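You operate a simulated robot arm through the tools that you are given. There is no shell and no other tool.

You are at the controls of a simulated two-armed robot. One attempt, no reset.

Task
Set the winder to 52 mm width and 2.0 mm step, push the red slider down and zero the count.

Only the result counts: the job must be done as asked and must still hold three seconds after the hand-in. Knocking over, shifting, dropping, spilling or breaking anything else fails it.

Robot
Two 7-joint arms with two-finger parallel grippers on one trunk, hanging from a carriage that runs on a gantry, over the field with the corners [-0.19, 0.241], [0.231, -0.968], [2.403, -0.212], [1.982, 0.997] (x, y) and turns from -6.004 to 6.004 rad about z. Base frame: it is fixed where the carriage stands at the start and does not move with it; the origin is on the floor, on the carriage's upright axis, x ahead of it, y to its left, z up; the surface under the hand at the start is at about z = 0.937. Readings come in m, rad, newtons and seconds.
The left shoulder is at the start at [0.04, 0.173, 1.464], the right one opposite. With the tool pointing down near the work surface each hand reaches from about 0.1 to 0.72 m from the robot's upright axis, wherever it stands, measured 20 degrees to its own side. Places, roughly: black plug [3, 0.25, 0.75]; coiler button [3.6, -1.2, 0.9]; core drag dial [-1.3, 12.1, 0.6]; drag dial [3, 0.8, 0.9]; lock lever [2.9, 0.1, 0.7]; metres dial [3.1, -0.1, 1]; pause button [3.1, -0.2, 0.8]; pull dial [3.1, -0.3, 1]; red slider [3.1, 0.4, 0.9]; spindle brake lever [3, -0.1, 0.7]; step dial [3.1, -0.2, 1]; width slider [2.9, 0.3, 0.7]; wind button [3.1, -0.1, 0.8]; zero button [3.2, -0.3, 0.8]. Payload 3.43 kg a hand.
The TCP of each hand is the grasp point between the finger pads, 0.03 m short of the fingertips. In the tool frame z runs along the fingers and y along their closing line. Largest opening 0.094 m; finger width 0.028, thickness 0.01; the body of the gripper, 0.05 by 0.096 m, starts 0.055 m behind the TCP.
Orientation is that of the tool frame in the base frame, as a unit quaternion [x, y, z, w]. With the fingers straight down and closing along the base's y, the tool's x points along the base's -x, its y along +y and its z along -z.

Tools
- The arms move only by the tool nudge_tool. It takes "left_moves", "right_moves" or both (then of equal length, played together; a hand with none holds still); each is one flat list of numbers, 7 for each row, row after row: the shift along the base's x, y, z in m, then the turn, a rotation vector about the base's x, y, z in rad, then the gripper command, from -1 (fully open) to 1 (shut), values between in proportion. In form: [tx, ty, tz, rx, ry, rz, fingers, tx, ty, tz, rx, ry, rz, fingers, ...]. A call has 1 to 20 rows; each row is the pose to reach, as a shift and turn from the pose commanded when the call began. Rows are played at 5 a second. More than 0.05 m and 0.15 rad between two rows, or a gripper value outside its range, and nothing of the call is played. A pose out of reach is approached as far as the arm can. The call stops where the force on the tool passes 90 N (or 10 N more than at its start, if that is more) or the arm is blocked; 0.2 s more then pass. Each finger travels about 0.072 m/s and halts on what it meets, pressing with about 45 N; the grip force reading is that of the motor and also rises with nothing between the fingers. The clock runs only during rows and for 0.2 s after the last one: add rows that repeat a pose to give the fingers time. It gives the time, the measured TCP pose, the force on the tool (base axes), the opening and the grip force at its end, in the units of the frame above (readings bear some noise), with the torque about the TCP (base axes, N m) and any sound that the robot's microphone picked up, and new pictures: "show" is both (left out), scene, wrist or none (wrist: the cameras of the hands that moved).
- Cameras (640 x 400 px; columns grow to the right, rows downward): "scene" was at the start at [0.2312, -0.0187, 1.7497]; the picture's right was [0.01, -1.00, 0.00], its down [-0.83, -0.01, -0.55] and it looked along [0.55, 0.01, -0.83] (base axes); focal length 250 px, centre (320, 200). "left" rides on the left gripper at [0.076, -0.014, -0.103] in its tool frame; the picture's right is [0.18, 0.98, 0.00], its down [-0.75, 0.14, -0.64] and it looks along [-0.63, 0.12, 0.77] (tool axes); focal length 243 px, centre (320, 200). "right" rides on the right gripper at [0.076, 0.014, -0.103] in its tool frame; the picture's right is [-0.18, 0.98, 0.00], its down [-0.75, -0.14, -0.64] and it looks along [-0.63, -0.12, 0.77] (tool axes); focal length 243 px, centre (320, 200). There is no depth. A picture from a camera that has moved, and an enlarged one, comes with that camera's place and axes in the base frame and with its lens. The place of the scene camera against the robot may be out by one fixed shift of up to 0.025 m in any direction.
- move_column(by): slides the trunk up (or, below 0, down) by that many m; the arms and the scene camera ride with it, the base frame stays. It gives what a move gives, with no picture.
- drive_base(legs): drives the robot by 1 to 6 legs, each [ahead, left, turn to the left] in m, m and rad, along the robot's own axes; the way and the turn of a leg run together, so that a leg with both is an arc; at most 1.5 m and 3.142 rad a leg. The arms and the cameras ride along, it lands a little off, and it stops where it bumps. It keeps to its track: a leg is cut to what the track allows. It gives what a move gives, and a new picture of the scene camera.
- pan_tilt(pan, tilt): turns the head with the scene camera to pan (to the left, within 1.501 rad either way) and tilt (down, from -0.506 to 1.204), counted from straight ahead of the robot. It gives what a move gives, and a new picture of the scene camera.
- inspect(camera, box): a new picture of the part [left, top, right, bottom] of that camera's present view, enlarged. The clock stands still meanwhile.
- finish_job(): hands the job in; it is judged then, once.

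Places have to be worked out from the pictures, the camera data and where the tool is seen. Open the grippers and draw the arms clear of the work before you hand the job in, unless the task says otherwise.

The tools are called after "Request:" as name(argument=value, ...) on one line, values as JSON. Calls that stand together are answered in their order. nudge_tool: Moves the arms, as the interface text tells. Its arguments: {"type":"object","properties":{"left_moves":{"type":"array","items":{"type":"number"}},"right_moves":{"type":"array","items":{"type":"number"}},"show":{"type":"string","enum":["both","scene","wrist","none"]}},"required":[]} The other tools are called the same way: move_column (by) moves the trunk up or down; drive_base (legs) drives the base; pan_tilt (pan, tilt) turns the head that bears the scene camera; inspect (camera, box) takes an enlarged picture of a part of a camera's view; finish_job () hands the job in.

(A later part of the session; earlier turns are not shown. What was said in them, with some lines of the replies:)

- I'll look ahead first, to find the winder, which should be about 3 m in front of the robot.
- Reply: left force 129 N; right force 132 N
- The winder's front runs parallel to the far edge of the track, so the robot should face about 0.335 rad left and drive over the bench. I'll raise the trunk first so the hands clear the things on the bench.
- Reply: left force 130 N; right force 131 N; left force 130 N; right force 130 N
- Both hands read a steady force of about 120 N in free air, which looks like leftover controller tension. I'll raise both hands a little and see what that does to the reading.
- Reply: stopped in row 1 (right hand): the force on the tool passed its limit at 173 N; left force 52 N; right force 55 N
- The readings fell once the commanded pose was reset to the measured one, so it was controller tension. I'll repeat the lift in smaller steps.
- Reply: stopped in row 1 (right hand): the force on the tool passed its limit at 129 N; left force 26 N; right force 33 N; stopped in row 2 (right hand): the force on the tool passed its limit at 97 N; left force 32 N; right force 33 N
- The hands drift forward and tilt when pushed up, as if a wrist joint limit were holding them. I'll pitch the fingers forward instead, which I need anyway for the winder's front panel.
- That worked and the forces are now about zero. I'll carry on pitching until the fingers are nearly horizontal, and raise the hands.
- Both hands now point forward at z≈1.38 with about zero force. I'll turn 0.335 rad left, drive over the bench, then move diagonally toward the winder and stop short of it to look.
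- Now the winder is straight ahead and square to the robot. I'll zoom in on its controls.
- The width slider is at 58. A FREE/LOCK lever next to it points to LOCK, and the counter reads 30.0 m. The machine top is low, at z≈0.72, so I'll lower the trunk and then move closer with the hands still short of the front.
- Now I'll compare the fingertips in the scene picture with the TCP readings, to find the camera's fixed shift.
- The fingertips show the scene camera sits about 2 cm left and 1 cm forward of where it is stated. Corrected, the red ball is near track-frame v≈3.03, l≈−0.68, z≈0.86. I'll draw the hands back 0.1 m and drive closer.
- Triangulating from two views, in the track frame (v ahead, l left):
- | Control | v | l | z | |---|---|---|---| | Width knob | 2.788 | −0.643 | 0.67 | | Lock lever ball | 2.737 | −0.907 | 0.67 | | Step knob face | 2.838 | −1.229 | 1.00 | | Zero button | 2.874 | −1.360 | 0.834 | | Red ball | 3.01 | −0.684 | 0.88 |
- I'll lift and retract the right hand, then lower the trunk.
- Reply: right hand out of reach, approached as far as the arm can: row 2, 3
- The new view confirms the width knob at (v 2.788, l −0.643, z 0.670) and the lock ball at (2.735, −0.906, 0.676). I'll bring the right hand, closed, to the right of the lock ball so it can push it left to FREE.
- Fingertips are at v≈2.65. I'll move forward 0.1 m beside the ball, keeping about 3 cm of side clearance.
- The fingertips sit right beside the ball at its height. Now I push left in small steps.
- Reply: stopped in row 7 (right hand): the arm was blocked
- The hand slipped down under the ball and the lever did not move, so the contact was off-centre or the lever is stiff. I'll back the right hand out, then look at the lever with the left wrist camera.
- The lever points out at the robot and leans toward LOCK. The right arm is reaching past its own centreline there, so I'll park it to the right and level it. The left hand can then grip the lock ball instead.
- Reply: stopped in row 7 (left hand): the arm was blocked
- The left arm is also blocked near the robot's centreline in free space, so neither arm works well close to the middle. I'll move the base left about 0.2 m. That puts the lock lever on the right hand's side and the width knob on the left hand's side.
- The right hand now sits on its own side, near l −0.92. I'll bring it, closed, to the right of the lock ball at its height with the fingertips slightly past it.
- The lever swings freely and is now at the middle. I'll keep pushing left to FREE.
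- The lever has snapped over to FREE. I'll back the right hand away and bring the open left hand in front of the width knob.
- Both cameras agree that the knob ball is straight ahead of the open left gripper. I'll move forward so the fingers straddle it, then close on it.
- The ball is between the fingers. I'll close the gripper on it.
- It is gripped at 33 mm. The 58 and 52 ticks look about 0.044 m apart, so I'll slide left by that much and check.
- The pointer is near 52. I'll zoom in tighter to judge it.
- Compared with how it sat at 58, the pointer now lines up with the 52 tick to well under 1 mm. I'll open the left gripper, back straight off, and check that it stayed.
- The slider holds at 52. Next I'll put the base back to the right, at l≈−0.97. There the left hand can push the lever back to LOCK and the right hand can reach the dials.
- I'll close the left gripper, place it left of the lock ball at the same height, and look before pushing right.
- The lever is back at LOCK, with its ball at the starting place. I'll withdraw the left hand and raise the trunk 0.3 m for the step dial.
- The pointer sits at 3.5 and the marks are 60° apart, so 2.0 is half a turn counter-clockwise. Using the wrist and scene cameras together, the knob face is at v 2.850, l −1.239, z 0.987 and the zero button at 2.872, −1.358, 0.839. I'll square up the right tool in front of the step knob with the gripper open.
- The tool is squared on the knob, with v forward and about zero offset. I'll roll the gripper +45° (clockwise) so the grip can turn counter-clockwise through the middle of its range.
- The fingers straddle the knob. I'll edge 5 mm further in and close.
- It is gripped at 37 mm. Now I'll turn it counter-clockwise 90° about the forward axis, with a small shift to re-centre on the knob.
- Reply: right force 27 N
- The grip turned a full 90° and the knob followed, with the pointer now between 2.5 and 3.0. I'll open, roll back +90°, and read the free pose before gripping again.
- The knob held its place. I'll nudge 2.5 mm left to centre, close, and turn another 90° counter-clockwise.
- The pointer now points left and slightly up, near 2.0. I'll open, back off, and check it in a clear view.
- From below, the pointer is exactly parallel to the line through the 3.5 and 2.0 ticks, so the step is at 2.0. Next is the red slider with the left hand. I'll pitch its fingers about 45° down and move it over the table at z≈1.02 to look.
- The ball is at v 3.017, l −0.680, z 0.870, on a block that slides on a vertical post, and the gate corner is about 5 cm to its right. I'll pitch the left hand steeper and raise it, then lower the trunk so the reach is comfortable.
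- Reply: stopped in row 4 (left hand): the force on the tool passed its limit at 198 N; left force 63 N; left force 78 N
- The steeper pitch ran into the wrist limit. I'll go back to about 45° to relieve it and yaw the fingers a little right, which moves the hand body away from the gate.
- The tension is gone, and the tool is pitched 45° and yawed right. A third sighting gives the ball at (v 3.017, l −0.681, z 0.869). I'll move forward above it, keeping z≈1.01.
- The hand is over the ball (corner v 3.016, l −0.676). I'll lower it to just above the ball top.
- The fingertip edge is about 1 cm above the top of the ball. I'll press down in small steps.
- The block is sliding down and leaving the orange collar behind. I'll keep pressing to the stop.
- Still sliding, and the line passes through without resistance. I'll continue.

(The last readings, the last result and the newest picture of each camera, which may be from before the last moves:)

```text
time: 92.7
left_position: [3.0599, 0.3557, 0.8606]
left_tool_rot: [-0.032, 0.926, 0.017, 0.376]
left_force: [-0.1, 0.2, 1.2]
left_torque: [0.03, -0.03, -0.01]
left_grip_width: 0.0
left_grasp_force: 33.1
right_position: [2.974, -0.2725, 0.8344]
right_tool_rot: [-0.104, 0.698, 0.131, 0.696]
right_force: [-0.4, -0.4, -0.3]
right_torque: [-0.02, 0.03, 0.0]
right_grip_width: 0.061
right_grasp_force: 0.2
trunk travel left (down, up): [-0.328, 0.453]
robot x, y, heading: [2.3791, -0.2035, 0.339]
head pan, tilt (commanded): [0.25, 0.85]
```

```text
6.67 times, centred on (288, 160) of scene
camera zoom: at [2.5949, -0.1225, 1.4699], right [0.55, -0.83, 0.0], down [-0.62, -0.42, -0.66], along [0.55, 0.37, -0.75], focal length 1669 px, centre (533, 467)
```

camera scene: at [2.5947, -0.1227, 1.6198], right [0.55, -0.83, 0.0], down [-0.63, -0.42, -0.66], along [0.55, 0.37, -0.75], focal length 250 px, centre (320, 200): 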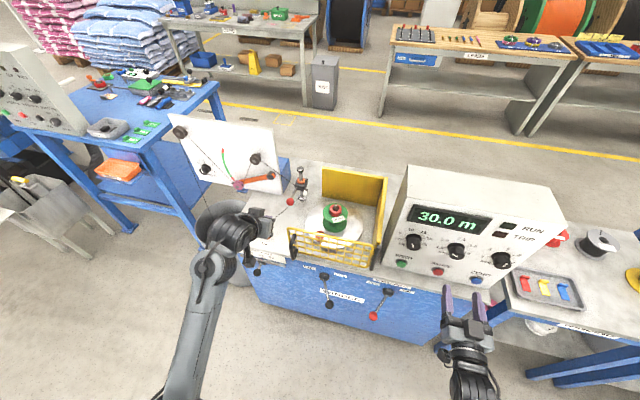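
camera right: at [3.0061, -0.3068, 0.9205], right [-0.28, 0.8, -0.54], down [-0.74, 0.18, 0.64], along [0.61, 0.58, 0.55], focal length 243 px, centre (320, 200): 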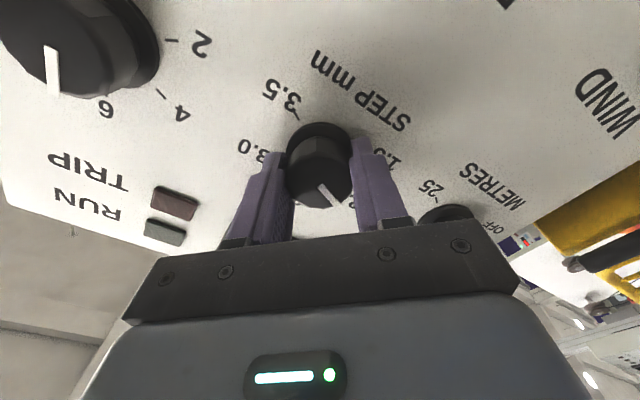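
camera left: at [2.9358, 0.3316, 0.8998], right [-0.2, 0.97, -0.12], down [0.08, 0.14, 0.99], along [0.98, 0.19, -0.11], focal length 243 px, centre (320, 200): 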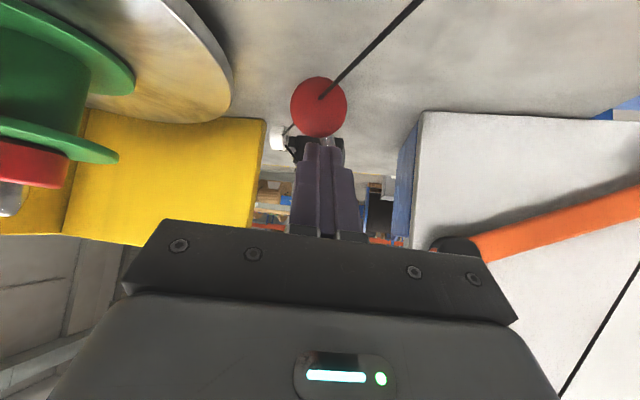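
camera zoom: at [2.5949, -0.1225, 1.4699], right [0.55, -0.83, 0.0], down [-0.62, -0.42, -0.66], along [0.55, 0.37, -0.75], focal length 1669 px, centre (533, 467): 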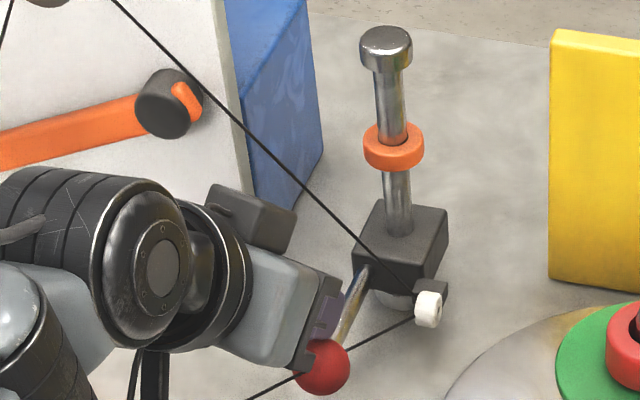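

Request:
nudge_tool(left_moves=[0, 0, -0.005, 0, 0, 0, 1, 0, 0, -0.01, 0, 0, 0, 1, 0, 0, -0.015, 0, 0, 0, 1], show="wrist")

Request:
inspect(camera="scene", box=[240, 130, 336, 190])

```text
time: 93.5
left_position: [3.0659, 0.3571, 0.8543]
left_tool_rot: [-0.032, 0.924, 0.018, 0.382]
left_force: [4.1, 1.1, 26.3]
left_torque: [-0.11, -0.37, 0.02]
left_grip_width: 0.0001
left_grasp_force: 33.1
right_position: [2.9778, -0.2702, 0.8357]
right_tool_rot: [-0.104, 0.698, 0.131, 0.697]
right_force: [-1.1, 0.0, 0.5]
right_torque: [0.01, 0.02, -0.02]
right_grip_width: 0.0611
right_grasp_force: 0.1
trunk travel left (down, up): [-0.328, 0.453]
robot x, y, heading: [2.3809, -0.2008, 0.341]
head pan, tilt (commanded): [0.25, 0.85]
camera left: at [2.9408, 0.3345, 0.8732], right [-0.2, 0.97, -0.12], down [0.07, 0.14, 0.99], along [0.98, 0.19, -0.1], focal length 243 px, centre (320, 200)
```

left: 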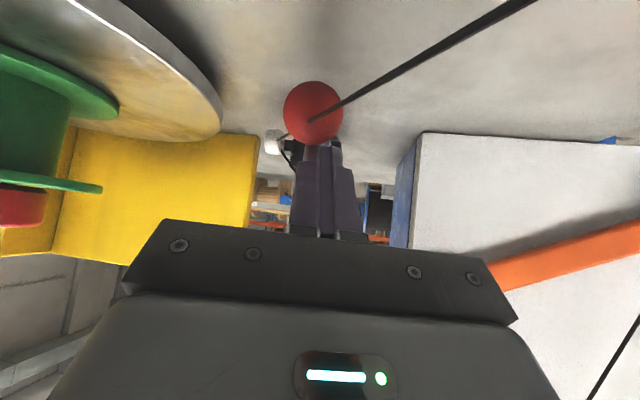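

```text
6.67 times, centred on (288, 160) of scene
camera zoom: at [2.5966, -0.1214, 1.4709], right [0.55, -0.83, 0.0], down [-0.62, -0.42, -0.66], along [0.55, 0.37, -0.75], focal length 1669 px, centre (533, 467)
```

zoom: 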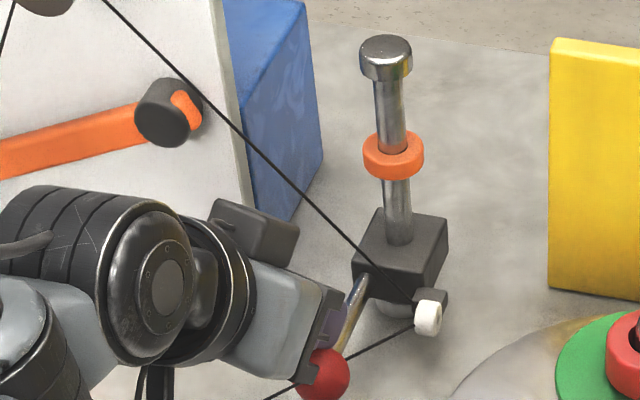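

It has bottomed: 26 N upward, and the block rests on its foot. I'll lift straight off and check that the slider stays down.

Request:
nudge_tool(left_moves=[0, 0, 0.01, 0, 0, 0, 1, -0.005, 0, 0.03, 0, 0, 0, 1, -0.01, 0, 0.06, 0, 0, 0, 1, -0.01, 0, 0.1, 0, 0, 0, 1, -0.04, -0.015, 0.13, 0, 0, 0, 1], show="none")

Request:
inspect(camera="scene", box=[240, 130, 336, 190])

```text
time: 94.7
left_position: [3.0179, 0.3387, 0.9744]
left_tool_rot: [-0.033, 0.926, 0.016, 0.376]
left_force: [0.2, -0.6, 1.1]
left_torque: [0.0, 0.0, 0.02]
left_grip_width: 0.0001
left_grasp_force: 32.7
right_position: [2.9733, -0.2737, 0.8337]
right_tool_rot: [-0.106, 0.699, 0.131, 0.695]
right_force: [-0.6, -0.2, -0.3]
right_torque: [0.01, 0.02, 0.02]
right_grip_width: 0.0613
right_grasp_force: 0.1
trunk travel left (down, up): [-0.328, 0.453]
robot x, y, heading: [2.3777, -0.2016, 0.336]
head pan, tilt (commanded): [0.25, 0.85]
```

```text
6.67 times, centred on (288, 160) of scene
camera zoom: at [2.594, -0.1234, 1.4695], right [0.55, -0.83, 0.0], down [-0.63, -0.42, -0.66], along [0.55, 0.37, -0.75], focal length 1669 px, centre (533, 467)
```

zoom: 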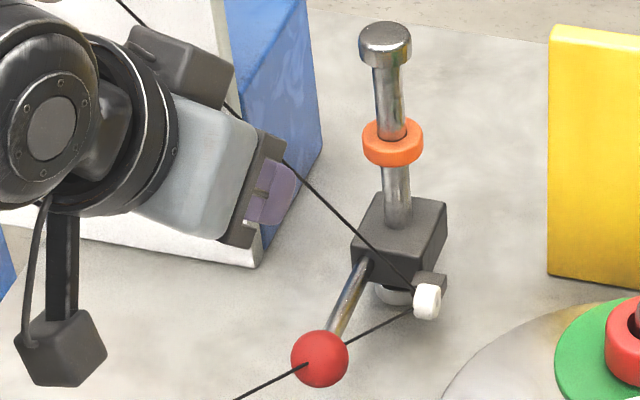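

The slider stays down after release. Now I'll close the right gripper and line it up with the blue ZERO button, then recheck the slider to see that it is holding.

Request:
nudge_tool(right_moves=[0.0131, -0.0374, 0.002, 0, 0, 0, 1, 0.0262, -0.0749, 0.004, 0, 0, 0, 1, 0.0392, -0.1123, 0.005, 0, 0, 0, 1, 0.0392, -0.1123, 0.005, 0, 0, 0, 1, 0.0675, -0.1024, 0.005, 0, 0, 0, 1, 0.0958, -0.0925, 0.005, 0, 0, 0, 1, 0.0958, -0.0925, 0.005, 0, 0, 0, 1], show="wrist")

Request:
inspect(camera="scene", box=[240, 130, 336, 190])

Request:
inspect(camera="right", box=[220, 80, 420, 205])

```text
time: 96.3
left_position: [3.02, 0.3396, 0.9756]
left_tool_rot: [-0.032, 0.926, 0.015, 0.376]
left_force: [0.4, -0.1, -0.4]
left_torque: [-0.01, -0.03, 0.0]
left_grip_width: 0.0
left_grasp_force: 33.0
right_position: [3.0698, -0.3646, 0.8375]
right_tool_rot: [-0.103, 0.699, 0.129, 0.696]
right_force: [0.2, 1.0, -0.2]
right_torque: [0.02, 0.0, 0.02]
right_grip_width: 0.0
right_grasp_force: 32.7
trunk travel left (down, up): [-0.328, 0.453]
robot x, y, heading: [2.3796, -0.1968, 0.337]
head pan, tilt (commanded): [0.25, 0.85]
camera right: at [2.9681, -0.383, 0.7646], right [-0.32, 0.92, 0.22], down [-0.55, -0.37, 0.75], along [0.77, 0.12, 0.63], focal length 243 px, centre (320, 200)
```

right: 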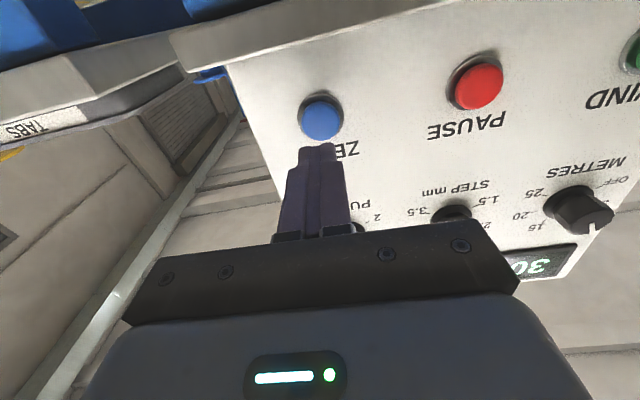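

```text
6.67 times, centred on (288, 160) of scene
camera zoom: at [2.5942, -0.1228, 1.4696], right [0.55, -0.83, 0.0], down [-0.63, -0.42, -0.66], along [0.55, 0.37, -0.75], focal length 1669 px, centre (533, 467)
```

zoom: 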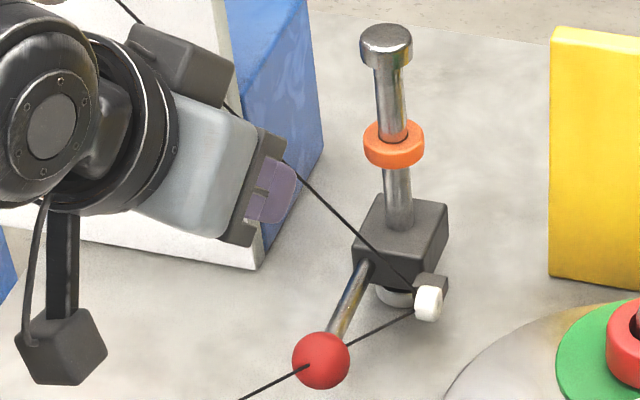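

```text
3.20 times, centred on (320, 142) of right
camera zoom: at [2.9681, -0.383, 0.7646], right [-0.32, 0.92, 0.22], down [-0.55, -0.37, 0.75], along [0.77, 0.12, 0.63], focal length 776 px, centre (320, 384)
```

zoom: 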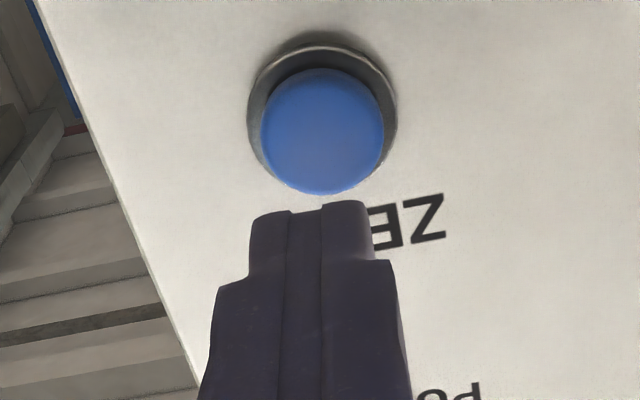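

Request:
inspect(camera="scene", box=[280, 145, 320, 170])

```text
16.00 times, centred on (300, 158) of scene
camera zoom: at [2.5942, -0.1228, 1.4696], right [0.55, -0.83, 0.0], down [-0.63, -0.42, -0.66], along [0.55, 0.37, -0.75], focal length 4005 px, centre (640, 880)
```

zoom: 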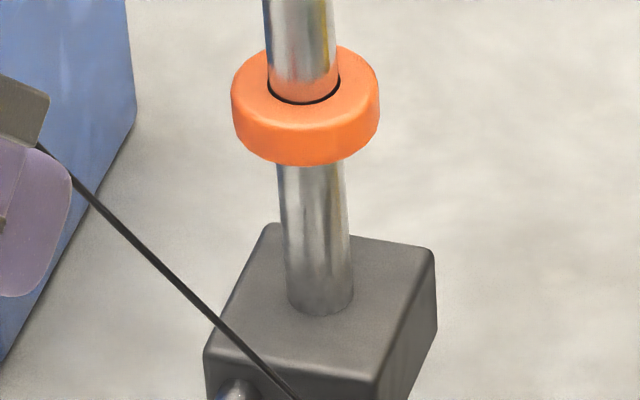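

The slider holds steady, and the right fingertips are centred on the button to within about 4 mm. I'll advance and press in small steps.

Request:
nudge_tool(right_moves=[0.0378, 0.0132, 0.003, 0, 0, 0, 1, 0.0566, 0.0198, 0.003, 0, 0, 0, 1, 0.0604, 0.0211, 0.003, 0, 0, 0, 1, 0.0642, 0.0224, 0.003, 0, 0, 0, 1, 0.068, 0.0237, 0.003, 0, 0, 0, 1], show="wrist")

Request:
inspect(camera="scene", box=[380, 170, 540, 270])

```text
time: 97.5
left_position: [3.0128, 0.3359, 0.9704]
left_tool_rot: [-0.032, 0.927, 0.015, 0.373]
left_force: [0.4, 0.5, -0.2]
left_torque: [-0.02, 0.0, -0.02]
left_grip_width: 0.0001
left_grasp_force: 33.5
right_position: [3.127, -0.3463, 0.8411]
right_tool_rot: [-0.104, 0.699, 0.129, 0.696]
right_force: [-63.7, -15.1, 27.6]
right_torque: [0.26, -0.61, 0.21]
right_grip_width: 0.0001
right_grasp_force: 33.0
trunk travel left (down, up): [-0.328, 0.453]
robot x, y, heading: [2.3768, -0.1973, 0.341]
head pan, tilt (commanded): [0.25, 0.85]
heard: click
camera right: at [3.0256, -0.3641, 0.7664], right [-0.32, 0.92, 0.22], down [-0.55, -0.37, 0.75], along [0.77, 0.12, 0.63], focal length 243 px, centre (320, 200)
```

right: 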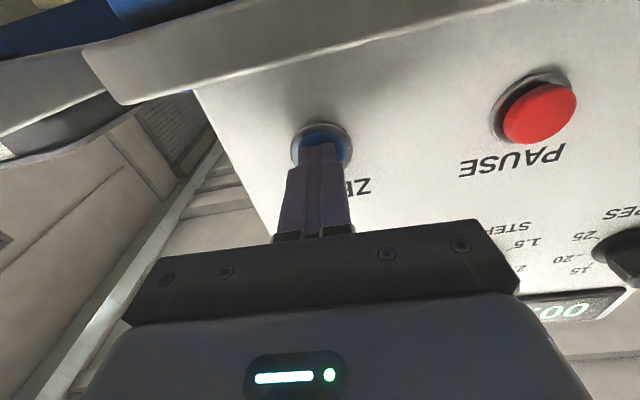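

```text
4.00 times, centred on (460, 220) of scene
camera zoom: at [2.5883, -0.1252, 1.4683], right [0.55, -0.83, 0.0], down [-0.63, -0.42, -0.65], along [0.54, 0.36, -0.76], focal length 1001 px, centre (-240, 120)
```

zoom: 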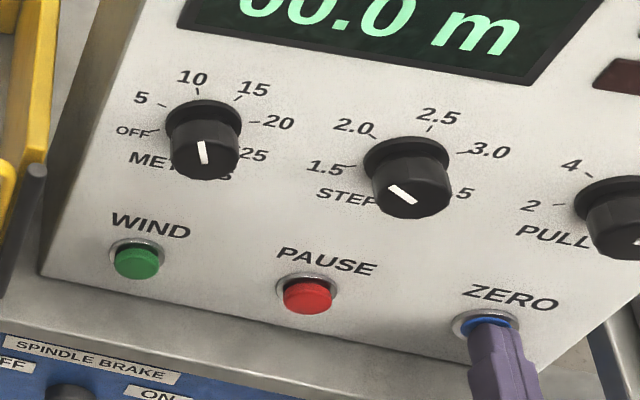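

The button clicked and the counter now seems to show 00.0 m. I'll back the right hand off and check the display and all the controls.

Request:
nudge_tool(right_moves=[-0.0189, -0.0066, 0, 0, 0, 0, 1, -0.0566, -0.0198, 0, 0, 0, 0, 1, -0.0944, -0.033, 0, 0, 0, 0, 1, -0.1416, -0.0495, 0, 0, 0, 0, 0, -0.1888, -0.066, 0, 0, 0, 0, 0], left_moves=[0, 0, 0.0, 0, 0, 0, 1, -0.03, -0.008, 0.01, 0, 0, 0, 1, -0.06, -0.016, 0.02, 0, 0, 0, 1, -0.1, -0.03, 0.02, 0, 0, 0, 1, -0.14, -0.044, 0.02, 0, 0, 0, 1], show="both")

Request:
inspect(camera="scene", box=[380, 130, 540, 230])

Request:
inspect(camera="scene", box=[240, 120, 336, 180])

```text
time: 98.7
left_position: [2.8764, 0.2952, 0.9939]
left_tool_rot: [-0.032, 0.926, 0.014, 0.375]
left_force: [-0.3, -0.2, -0.5]
left_torque: [0.06, -0.01, -0.01]
left_grip_width: 0.0
left_grasp_force: 32.4
right_position: [2.9458, -0.4098, 0.8414]
right_tool_rot: [-0.104, 0.699, 0.13, 0.695]
right_force: [-0.8, -0.5, -0.4]
right_torque: [0.0, -0.03, 0.01]
right_grip_width: 0.0472
right_grasp_force: 0.0
trunk travel left (down, up): [-0.328, 0.453]
robot x, y, heading: [2.3809, -0.1999, 0.338]
head pan, tilt (commanded): [0.25, 0.85]
camera scene: at [2.593, -0.1237, 1.4692], right [0.55, -0.83, 0.0], down [-0.63, -0.42, -0.66], along [0.55, 0.37, -0.75], focal length 250 px, centre (320, 200)
camera right: at [2.8447, -0.4286, 0.7678], right [-0.32, 0.92, 0.22], down [-0.55, -0.37, 0.75], along [0.77, 0.12, 0.63], focal length 243 px, centre (320, 200)
camera left: at [2.7522, 0.2719, 1.0151], right [-0.2, 0.97, -0.12], down [0.08, 0.14, 0.99], along [0.98, 0.19, -0.11], focal length 243 px, centre (320, 200)
```

scene: 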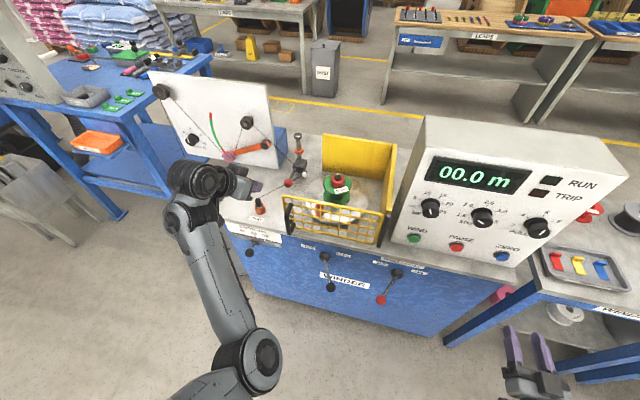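
right: 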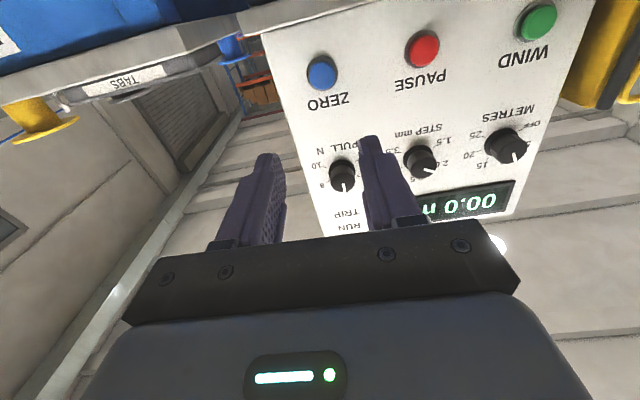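
left: 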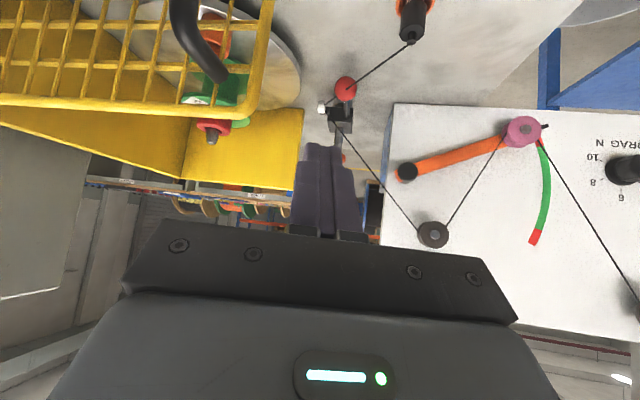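

```text
4.00 times, centred on (460, 180) of scene
camera zoom: at [2.593, -0.1237, 1.4692], right [0.55, -0.83, 0.0], down [-0.63, -0.42, -0.66], along [0.55, 0.37, -0.75], focal length 1001 px, centre (-240, 280)
```

zoom: 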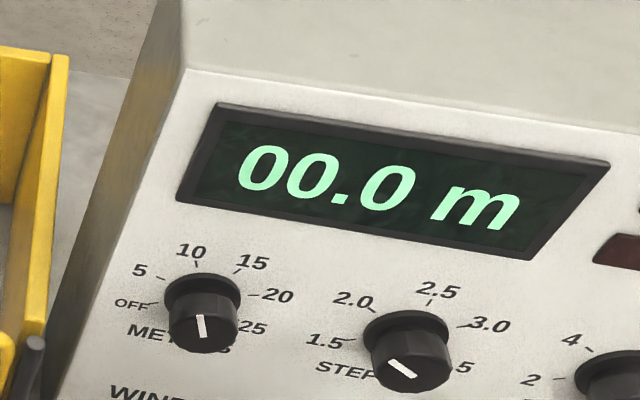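

```text
6.67 times, centred on (288, 150) of scene
camera zoom: at [2.593, -0.1237, 1.4692], right [0.55, -0.83, 0.0], down [-0.63, -0.42, -0.66], along [0.55, 0.37, -0.75], focal length 1669 px, centre (533, 533)
```

zoom: 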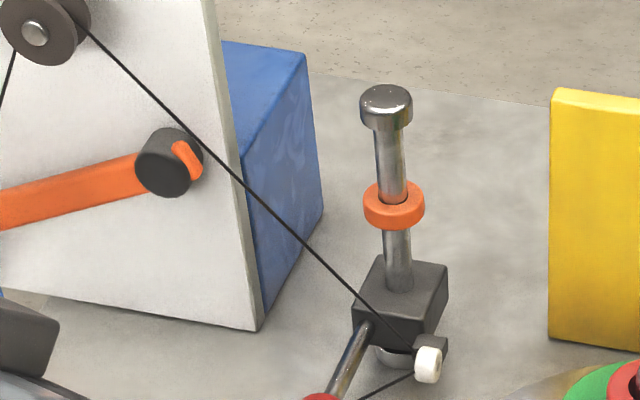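

The counter reads 00.0 m, the step pointer is at 2.0 and the slider stays down with its ball at z≈0.81. I'll drive straight back to clear the work, open both grippers, and do a last check of the front controls.

Request:
drive_base(legs=[[-0.35, 0.0, 0.0]])

Request:
nudge_tool(left_moves=[0, 0, 0, 0, 0, 0, -1, 0, 0, 0, 0, 0, 0, -1, 0, 0, 0, 0, 0, 0, -1, 0, 0, 0, 0, 0, 0, -1], right_moves=[0, 0, 0, 0, 0, 0, -1, 0, 0, 0, 0, 0, 0, -1, 0, 0, 0, 0, 0, 0, -1, 0, 0, 0, 0, 0, 0, -1], show="none")

Request:
pan_tilt(pan=0.05, tilt=0.6)

```text
time: 101.0
left_position: [2.5477, 0.1811, 0.9963]
left_tool_rot: [-0.035, 0.926, 0.018, 0.375]
left_force: [-0.3, 0.5, -0.3]
left_torque: [-0.03, 0.02, -0.03]
left_grip_width: 0.0
left_grasp_force: 32.6
right_position: [2.6192, -0.5227, 0.8423]
right_tool_rot: [-0.105, 0.698, 0.131, 0.696]
right_force: [0.4, -0.8, 0.2]
right_torque: [0.0, -0.04, 0.01]
right_grip_width: 0.0471
right_grasp_force: 0.0
trunk travel left (down, up): [-0.328, 0.453]
robot x, y, heading: [2.0457, -0.3203, 0.344]
head pan, tilt (commanded): [0.25, 0.85]
camera scene: at [2.2638, -0.239, 1.4698], right [0.56, -0.83, 0.0], down [-0.62, -0.42, -0.66], along [0.55, 0.37, -0.75], focal length 250 px, centre (320, 200)
```

scene: 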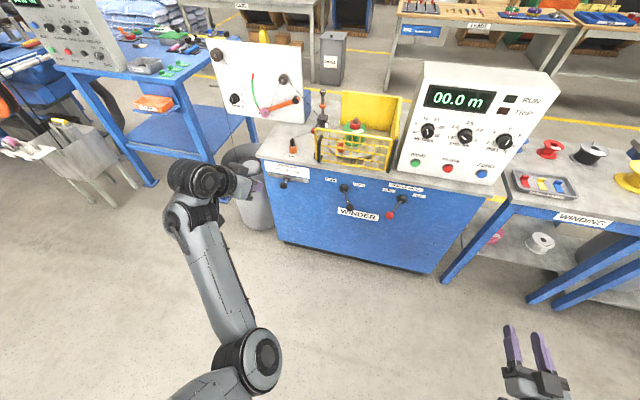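

```text
time: 102.0
left_position: [2.5483, 0.1804, 0.9963]
left_tool_rot: [-0.034, 0.925, 0.018, 0.377]
left_force: [0.1, -0.4, 0.1]
left_torque: [0.04, -0.02, -0.02]
left_grip_width: 0.094
left_grasp_force: 0.0
right_position: [2.6189, -0.5235, 0.8426]
right_tool_rot: [-0.105, 0.698, 0.131, 0.696]
right_force: [-0.1, 0.6, 0.6]
right_torque: [0.01, 0.02, 0.0]
right_grip_width: 0.0941
right_grasp_force: 0.1
trunk travel left (down, up): [-0.328, 0.453]
robot x, y, heading: [2.0481, -0.3187, 0.339]
head pan, tilt (commanded): [0.25, 0.85]
```

```text
time: 102.7
left_position: [2.5489, 0.1812, 0.9963]
left_tool_rot: [-0.034, 0.926, 0.017, 0.377]
left_force: [1.0, 0.2, 0.4]
left_torque: [0.01, 0.02, -0.02]
left_grip_width: 0.0939
left_grasp_force: 0.0
right_position: [2.6195, -0.5235, 0.8431]
right_tool_rot: [-0.105, 0.698, 0.131, 0.696]
right_force: [-0.8, 0.7, 0.0]
right_torque: [-0.01, 0.0, 0.0]
right_grip_width: 0.094
right_grasp_force: 0.0
trunk travel left (down, up): [-0.328, 0.453]
robot x, y, heading: [2.0459, -0.3152, 0.344]
head pan, tilt (commanded): [0.051, 0.6]
camera scene: at [2.2807, -0.2487, 1.4906], right [0.38, -0.92, 0.0], down [-0.52, -0.22, -0.82], along [0.76, 0.32, -0.57], focal length 250 px, centre (320, 200)
```

scene: 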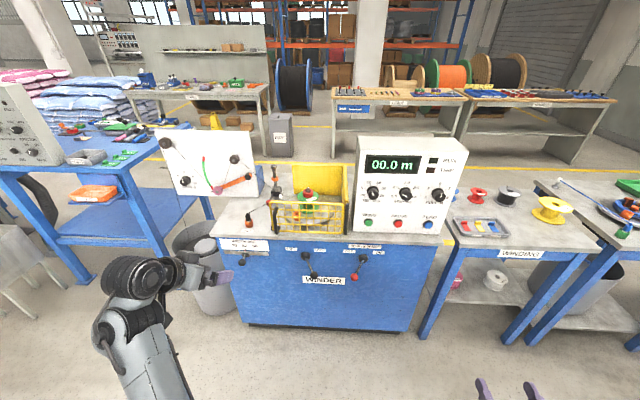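

Request:
inspect(camera="scene", box=[216, 225, 312, 285])

Request:
inspect(camera="scene", box=[236, 170, 332, 230])

Request:
inspect(camera="scene", box=[280, 235, 400, 310])

Request:
inspect(camera="scene", box=[350, 145, 470, 235])

```text
6.67 times, centred on (264, 255) of scene
camera zoom: at [2.2807, -0.2487, 1.4906], right [0.38, -0.92, 0.0], down [-0.52, -0.22, -0.82], along [0.76, 0.32, -0.57], focal length 1669 px, centre (693, -167)
```

zoom: 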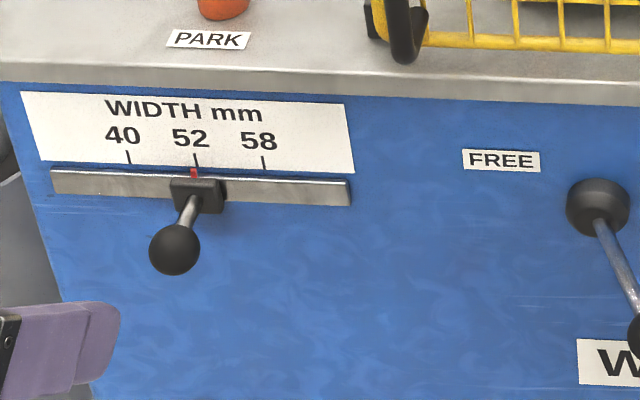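

```text
6.67 times, centred on (284, 200) of scene
camera zoom: at [2.2807, -0.2487, 1.4906], right [0.38, -0.92, 0.0], down [-0.52, -0.22, -0.82], along [0.76, 0.32, -0.57], focal length 1669 px, centre (560, 200)
```

zoom: 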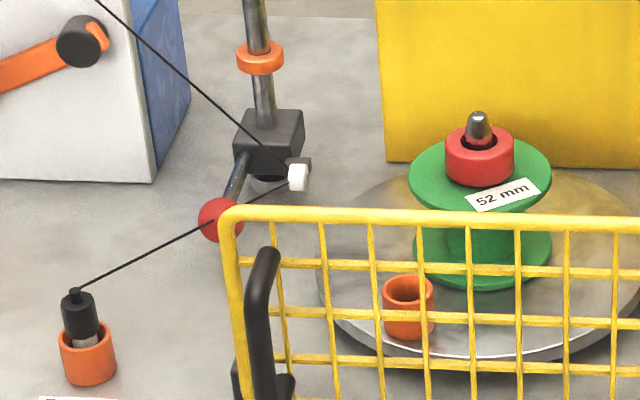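

```text
5.33 times, centred on (340, 272) of scene
camera zoom: at [2.2807, -0.2487, 1.4906], right [0.38, -0.92, 0.0], down [-0.52, -0.22, -0.82], along [0.76, 0.32, -0.57], focal length 1335 px, centre (213, -187)
```

zoom: 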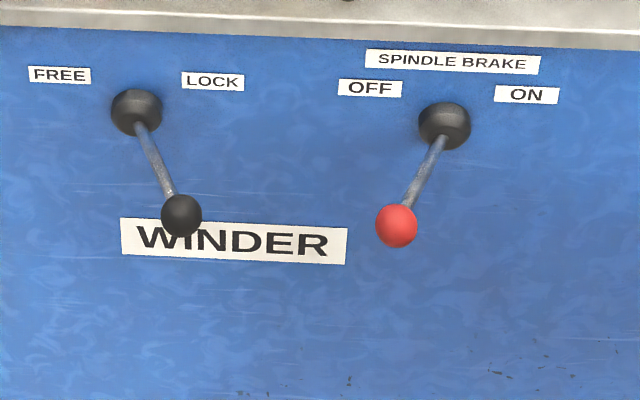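

```text
4.44 times, centred on (410, 190) of scene
camera zoom: at [2.2807, -0.2487, 1.4906], right [0.38, -0.92, 0.0], down [-0.52, -0.22, -0.82], along [0.76, 0.32, -0.57], focal length 1112 px, centre (-80, 244)
```

zoom: 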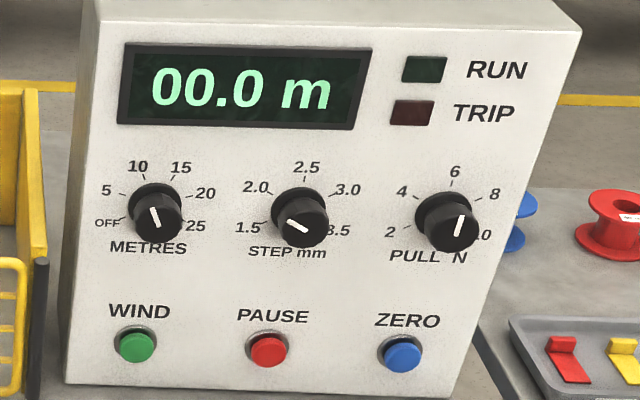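

Everything checks out: width pointer at 52 with the lever back at LOCK, step at 2.0, red slider down, counter at 00.0 m. The other controls are as they were, and both hands are open and clear, so I'm handing in.

Request:
finish_job()

```text
The job is handed in.
```

The winder is set as asked and the job is handed in; the hand-in gave no verdict, so this rests on my last camera check.

- **Width:** the slider is at 52 mm. I had to move the lock lever to FREE to shift it, then put it back to LOCK.
- **Step:** the dial is at 2.0 mm.
- **Red slider:** pushed down to its stop. It may have risen 2–3 mm when I let go, but it has held there since.
- **Count:** the zero button clicked and the display reads 00.0 m.

In that check the metres and pull dials and the spindle brake were as I found them, and I saw nothing knocked or shifted. Both grippers are open and the arms are clear of the machine.
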